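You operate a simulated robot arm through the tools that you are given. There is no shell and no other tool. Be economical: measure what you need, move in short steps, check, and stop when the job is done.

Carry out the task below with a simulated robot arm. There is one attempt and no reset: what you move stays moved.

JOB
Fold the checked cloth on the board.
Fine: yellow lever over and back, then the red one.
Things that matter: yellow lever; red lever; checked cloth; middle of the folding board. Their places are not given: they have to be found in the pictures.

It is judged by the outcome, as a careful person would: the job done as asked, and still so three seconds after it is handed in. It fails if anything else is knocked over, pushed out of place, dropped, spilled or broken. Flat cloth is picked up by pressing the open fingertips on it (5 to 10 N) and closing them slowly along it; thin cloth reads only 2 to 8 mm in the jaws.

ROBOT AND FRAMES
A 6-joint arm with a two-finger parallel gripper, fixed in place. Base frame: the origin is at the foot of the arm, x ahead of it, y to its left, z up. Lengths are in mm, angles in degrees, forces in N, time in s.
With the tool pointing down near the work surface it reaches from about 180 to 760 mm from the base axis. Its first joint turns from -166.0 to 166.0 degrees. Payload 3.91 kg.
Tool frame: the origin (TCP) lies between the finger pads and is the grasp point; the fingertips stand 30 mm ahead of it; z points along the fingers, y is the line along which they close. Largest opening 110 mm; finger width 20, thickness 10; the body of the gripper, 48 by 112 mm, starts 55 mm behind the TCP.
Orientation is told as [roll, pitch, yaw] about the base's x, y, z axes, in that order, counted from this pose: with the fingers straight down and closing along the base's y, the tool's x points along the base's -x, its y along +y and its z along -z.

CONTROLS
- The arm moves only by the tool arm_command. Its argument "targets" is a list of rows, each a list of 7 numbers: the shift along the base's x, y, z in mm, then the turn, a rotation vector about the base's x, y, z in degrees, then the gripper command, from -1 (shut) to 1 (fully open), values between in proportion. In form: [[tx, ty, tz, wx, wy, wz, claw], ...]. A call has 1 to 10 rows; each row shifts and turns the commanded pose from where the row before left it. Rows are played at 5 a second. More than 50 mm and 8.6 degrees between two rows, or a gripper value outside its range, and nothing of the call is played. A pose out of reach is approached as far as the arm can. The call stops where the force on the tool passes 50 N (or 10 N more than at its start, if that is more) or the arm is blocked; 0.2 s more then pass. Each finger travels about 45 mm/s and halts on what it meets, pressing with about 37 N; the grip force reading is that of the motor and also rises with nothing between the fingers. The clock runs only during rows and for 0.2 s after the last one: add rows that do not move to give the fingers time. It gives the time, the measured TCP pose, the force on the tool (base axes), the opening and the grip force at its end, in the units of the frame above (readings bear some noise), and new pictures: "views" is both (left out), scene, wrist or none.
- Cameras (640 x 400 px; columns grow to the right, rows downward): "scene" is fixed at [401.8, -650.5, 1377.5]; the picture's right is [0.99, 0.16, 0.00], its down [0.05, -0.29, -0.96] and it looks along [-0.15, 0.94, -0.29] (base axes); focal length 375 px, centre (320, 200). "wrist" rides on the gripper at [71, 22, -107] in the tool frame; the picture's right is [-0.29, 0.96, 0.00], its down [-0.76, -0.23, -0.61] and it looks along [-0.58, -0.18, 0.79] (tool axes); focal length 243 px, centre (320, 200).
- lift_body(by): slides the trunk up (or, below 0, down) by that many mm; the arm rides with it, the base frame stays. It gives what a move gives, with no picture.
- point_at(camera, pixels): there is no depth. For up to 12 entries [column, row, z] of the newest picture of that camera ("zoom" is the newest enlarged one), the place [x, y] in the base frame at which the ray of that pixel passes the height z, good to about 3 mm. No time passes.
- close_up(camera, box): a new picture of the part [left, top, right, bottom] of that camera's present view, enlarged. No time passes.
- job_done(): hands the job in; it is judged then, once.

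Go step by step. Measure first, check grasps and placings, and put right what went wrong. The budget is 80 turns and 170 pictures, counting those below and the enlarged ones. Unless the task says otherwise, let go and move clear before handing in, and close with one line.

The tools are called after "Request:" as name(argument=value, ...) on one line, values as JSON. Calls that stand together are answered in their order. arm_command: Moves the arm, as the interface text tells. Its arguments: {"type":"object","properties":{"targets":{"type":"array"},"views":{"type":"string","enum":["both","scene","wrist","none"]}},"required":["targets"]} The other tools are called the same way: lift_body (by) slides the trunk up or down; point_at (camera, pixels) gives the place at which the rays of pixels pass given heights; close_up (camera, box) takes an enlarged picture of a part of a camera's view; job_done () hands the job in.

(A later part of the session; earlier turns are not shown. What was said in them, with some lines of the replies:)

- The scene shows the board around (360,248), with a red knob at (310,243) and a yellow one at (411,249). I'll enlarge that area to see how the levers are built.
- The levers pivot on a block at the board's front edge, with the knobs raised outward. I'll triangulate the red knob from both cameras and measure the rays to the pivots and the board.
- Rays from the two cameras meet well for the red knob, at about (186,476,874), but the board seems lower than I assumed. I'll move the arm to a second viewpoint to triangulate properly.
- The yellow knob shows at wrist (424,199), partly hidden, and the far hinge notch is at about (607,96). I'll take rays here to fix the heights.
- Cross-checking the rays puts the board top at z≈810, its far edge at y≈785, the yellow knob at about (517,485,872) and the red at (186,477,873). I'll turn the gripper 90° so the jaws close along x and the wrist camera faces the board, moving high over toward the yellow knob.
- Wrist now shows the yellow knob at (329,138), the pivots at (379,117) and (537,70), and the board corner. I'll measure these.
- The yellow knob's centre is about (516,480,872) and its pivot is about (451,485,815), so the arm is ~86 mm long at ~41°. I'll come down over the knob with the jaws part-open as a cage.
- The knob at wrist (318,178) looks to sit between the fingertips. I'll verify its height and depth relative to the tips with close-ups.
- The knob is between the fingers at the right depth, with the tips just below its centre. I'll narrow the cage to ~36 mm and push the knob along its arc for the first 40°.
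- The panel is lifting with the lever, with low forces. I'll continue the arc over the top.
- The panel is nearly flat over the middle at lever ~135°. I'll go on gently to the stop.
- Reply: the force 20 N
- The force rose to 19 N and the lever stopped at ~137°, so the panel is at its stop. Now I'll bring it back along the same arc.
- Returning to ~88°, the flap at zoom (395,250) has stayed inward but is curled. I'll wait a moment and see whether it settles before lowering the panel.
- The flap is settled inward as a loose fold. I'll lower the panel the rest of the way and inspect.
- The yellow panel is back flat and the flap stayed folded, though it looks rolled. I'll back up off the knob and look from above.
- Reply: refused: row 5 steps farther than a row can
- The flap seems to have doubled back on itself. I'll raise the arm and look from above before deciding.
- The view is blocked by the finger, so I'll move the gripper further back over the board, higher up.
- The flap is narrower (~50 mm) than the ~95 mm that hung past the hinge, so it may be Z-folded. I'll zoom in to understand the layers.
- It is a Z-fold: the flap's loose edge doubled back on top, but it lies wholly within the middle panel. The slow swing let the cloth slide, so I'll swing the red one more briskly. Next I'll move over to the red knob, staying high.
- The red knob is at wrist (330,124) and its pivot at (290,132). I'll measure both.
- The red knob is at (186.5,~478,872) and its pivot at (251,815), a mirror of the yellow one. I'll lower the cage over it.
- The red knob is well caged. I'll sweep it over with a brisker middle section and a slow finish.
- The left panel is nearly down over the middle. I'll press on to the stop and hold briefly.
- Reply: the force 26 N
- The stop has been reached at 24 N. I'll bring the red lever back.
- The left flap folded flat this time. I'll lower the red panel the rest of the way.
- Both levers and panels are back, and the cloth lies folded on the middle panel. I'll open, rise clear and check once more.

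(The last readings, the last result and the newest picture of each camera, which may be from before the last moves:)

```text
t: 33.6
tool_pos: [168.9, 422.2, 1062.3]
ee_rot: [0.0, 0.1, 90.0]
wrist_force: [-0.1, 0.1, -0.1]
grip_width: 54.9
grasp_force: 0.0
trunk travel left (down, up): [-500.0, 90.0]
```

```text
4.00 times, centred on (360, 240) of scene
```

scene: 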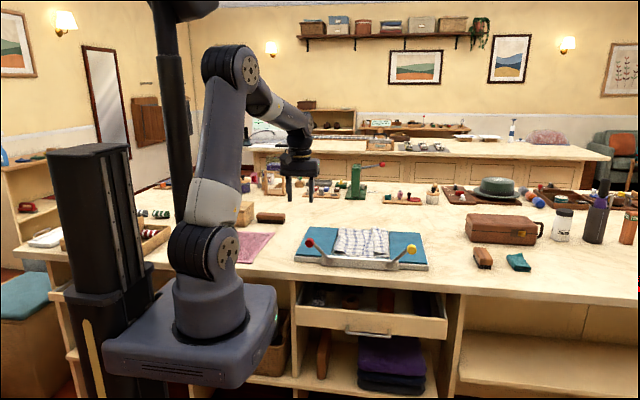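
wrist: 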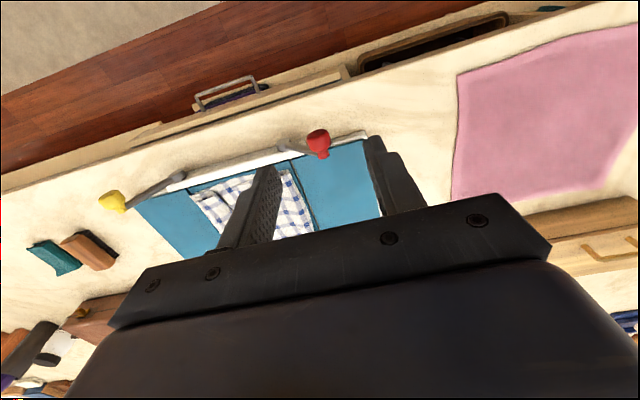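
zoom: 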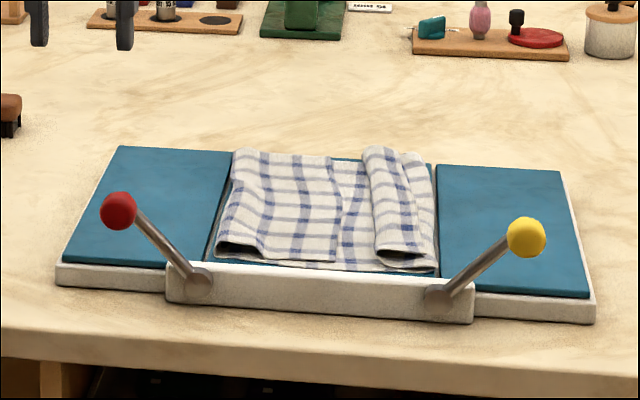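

Both panels are flat, both levers are back in their starting positions, and nothing else was disturbed. The cloth is folded inside the middle panel and the arm is clear, so I'm handing in.

Request:
job_done()

```text
The job is handed in.
```

The cloth is folded on the middle of the board: yellow lever over and back, then red, and both are at rest; the yellow-side flap doubled back on itself and I left it, so that side is less neat than the red.
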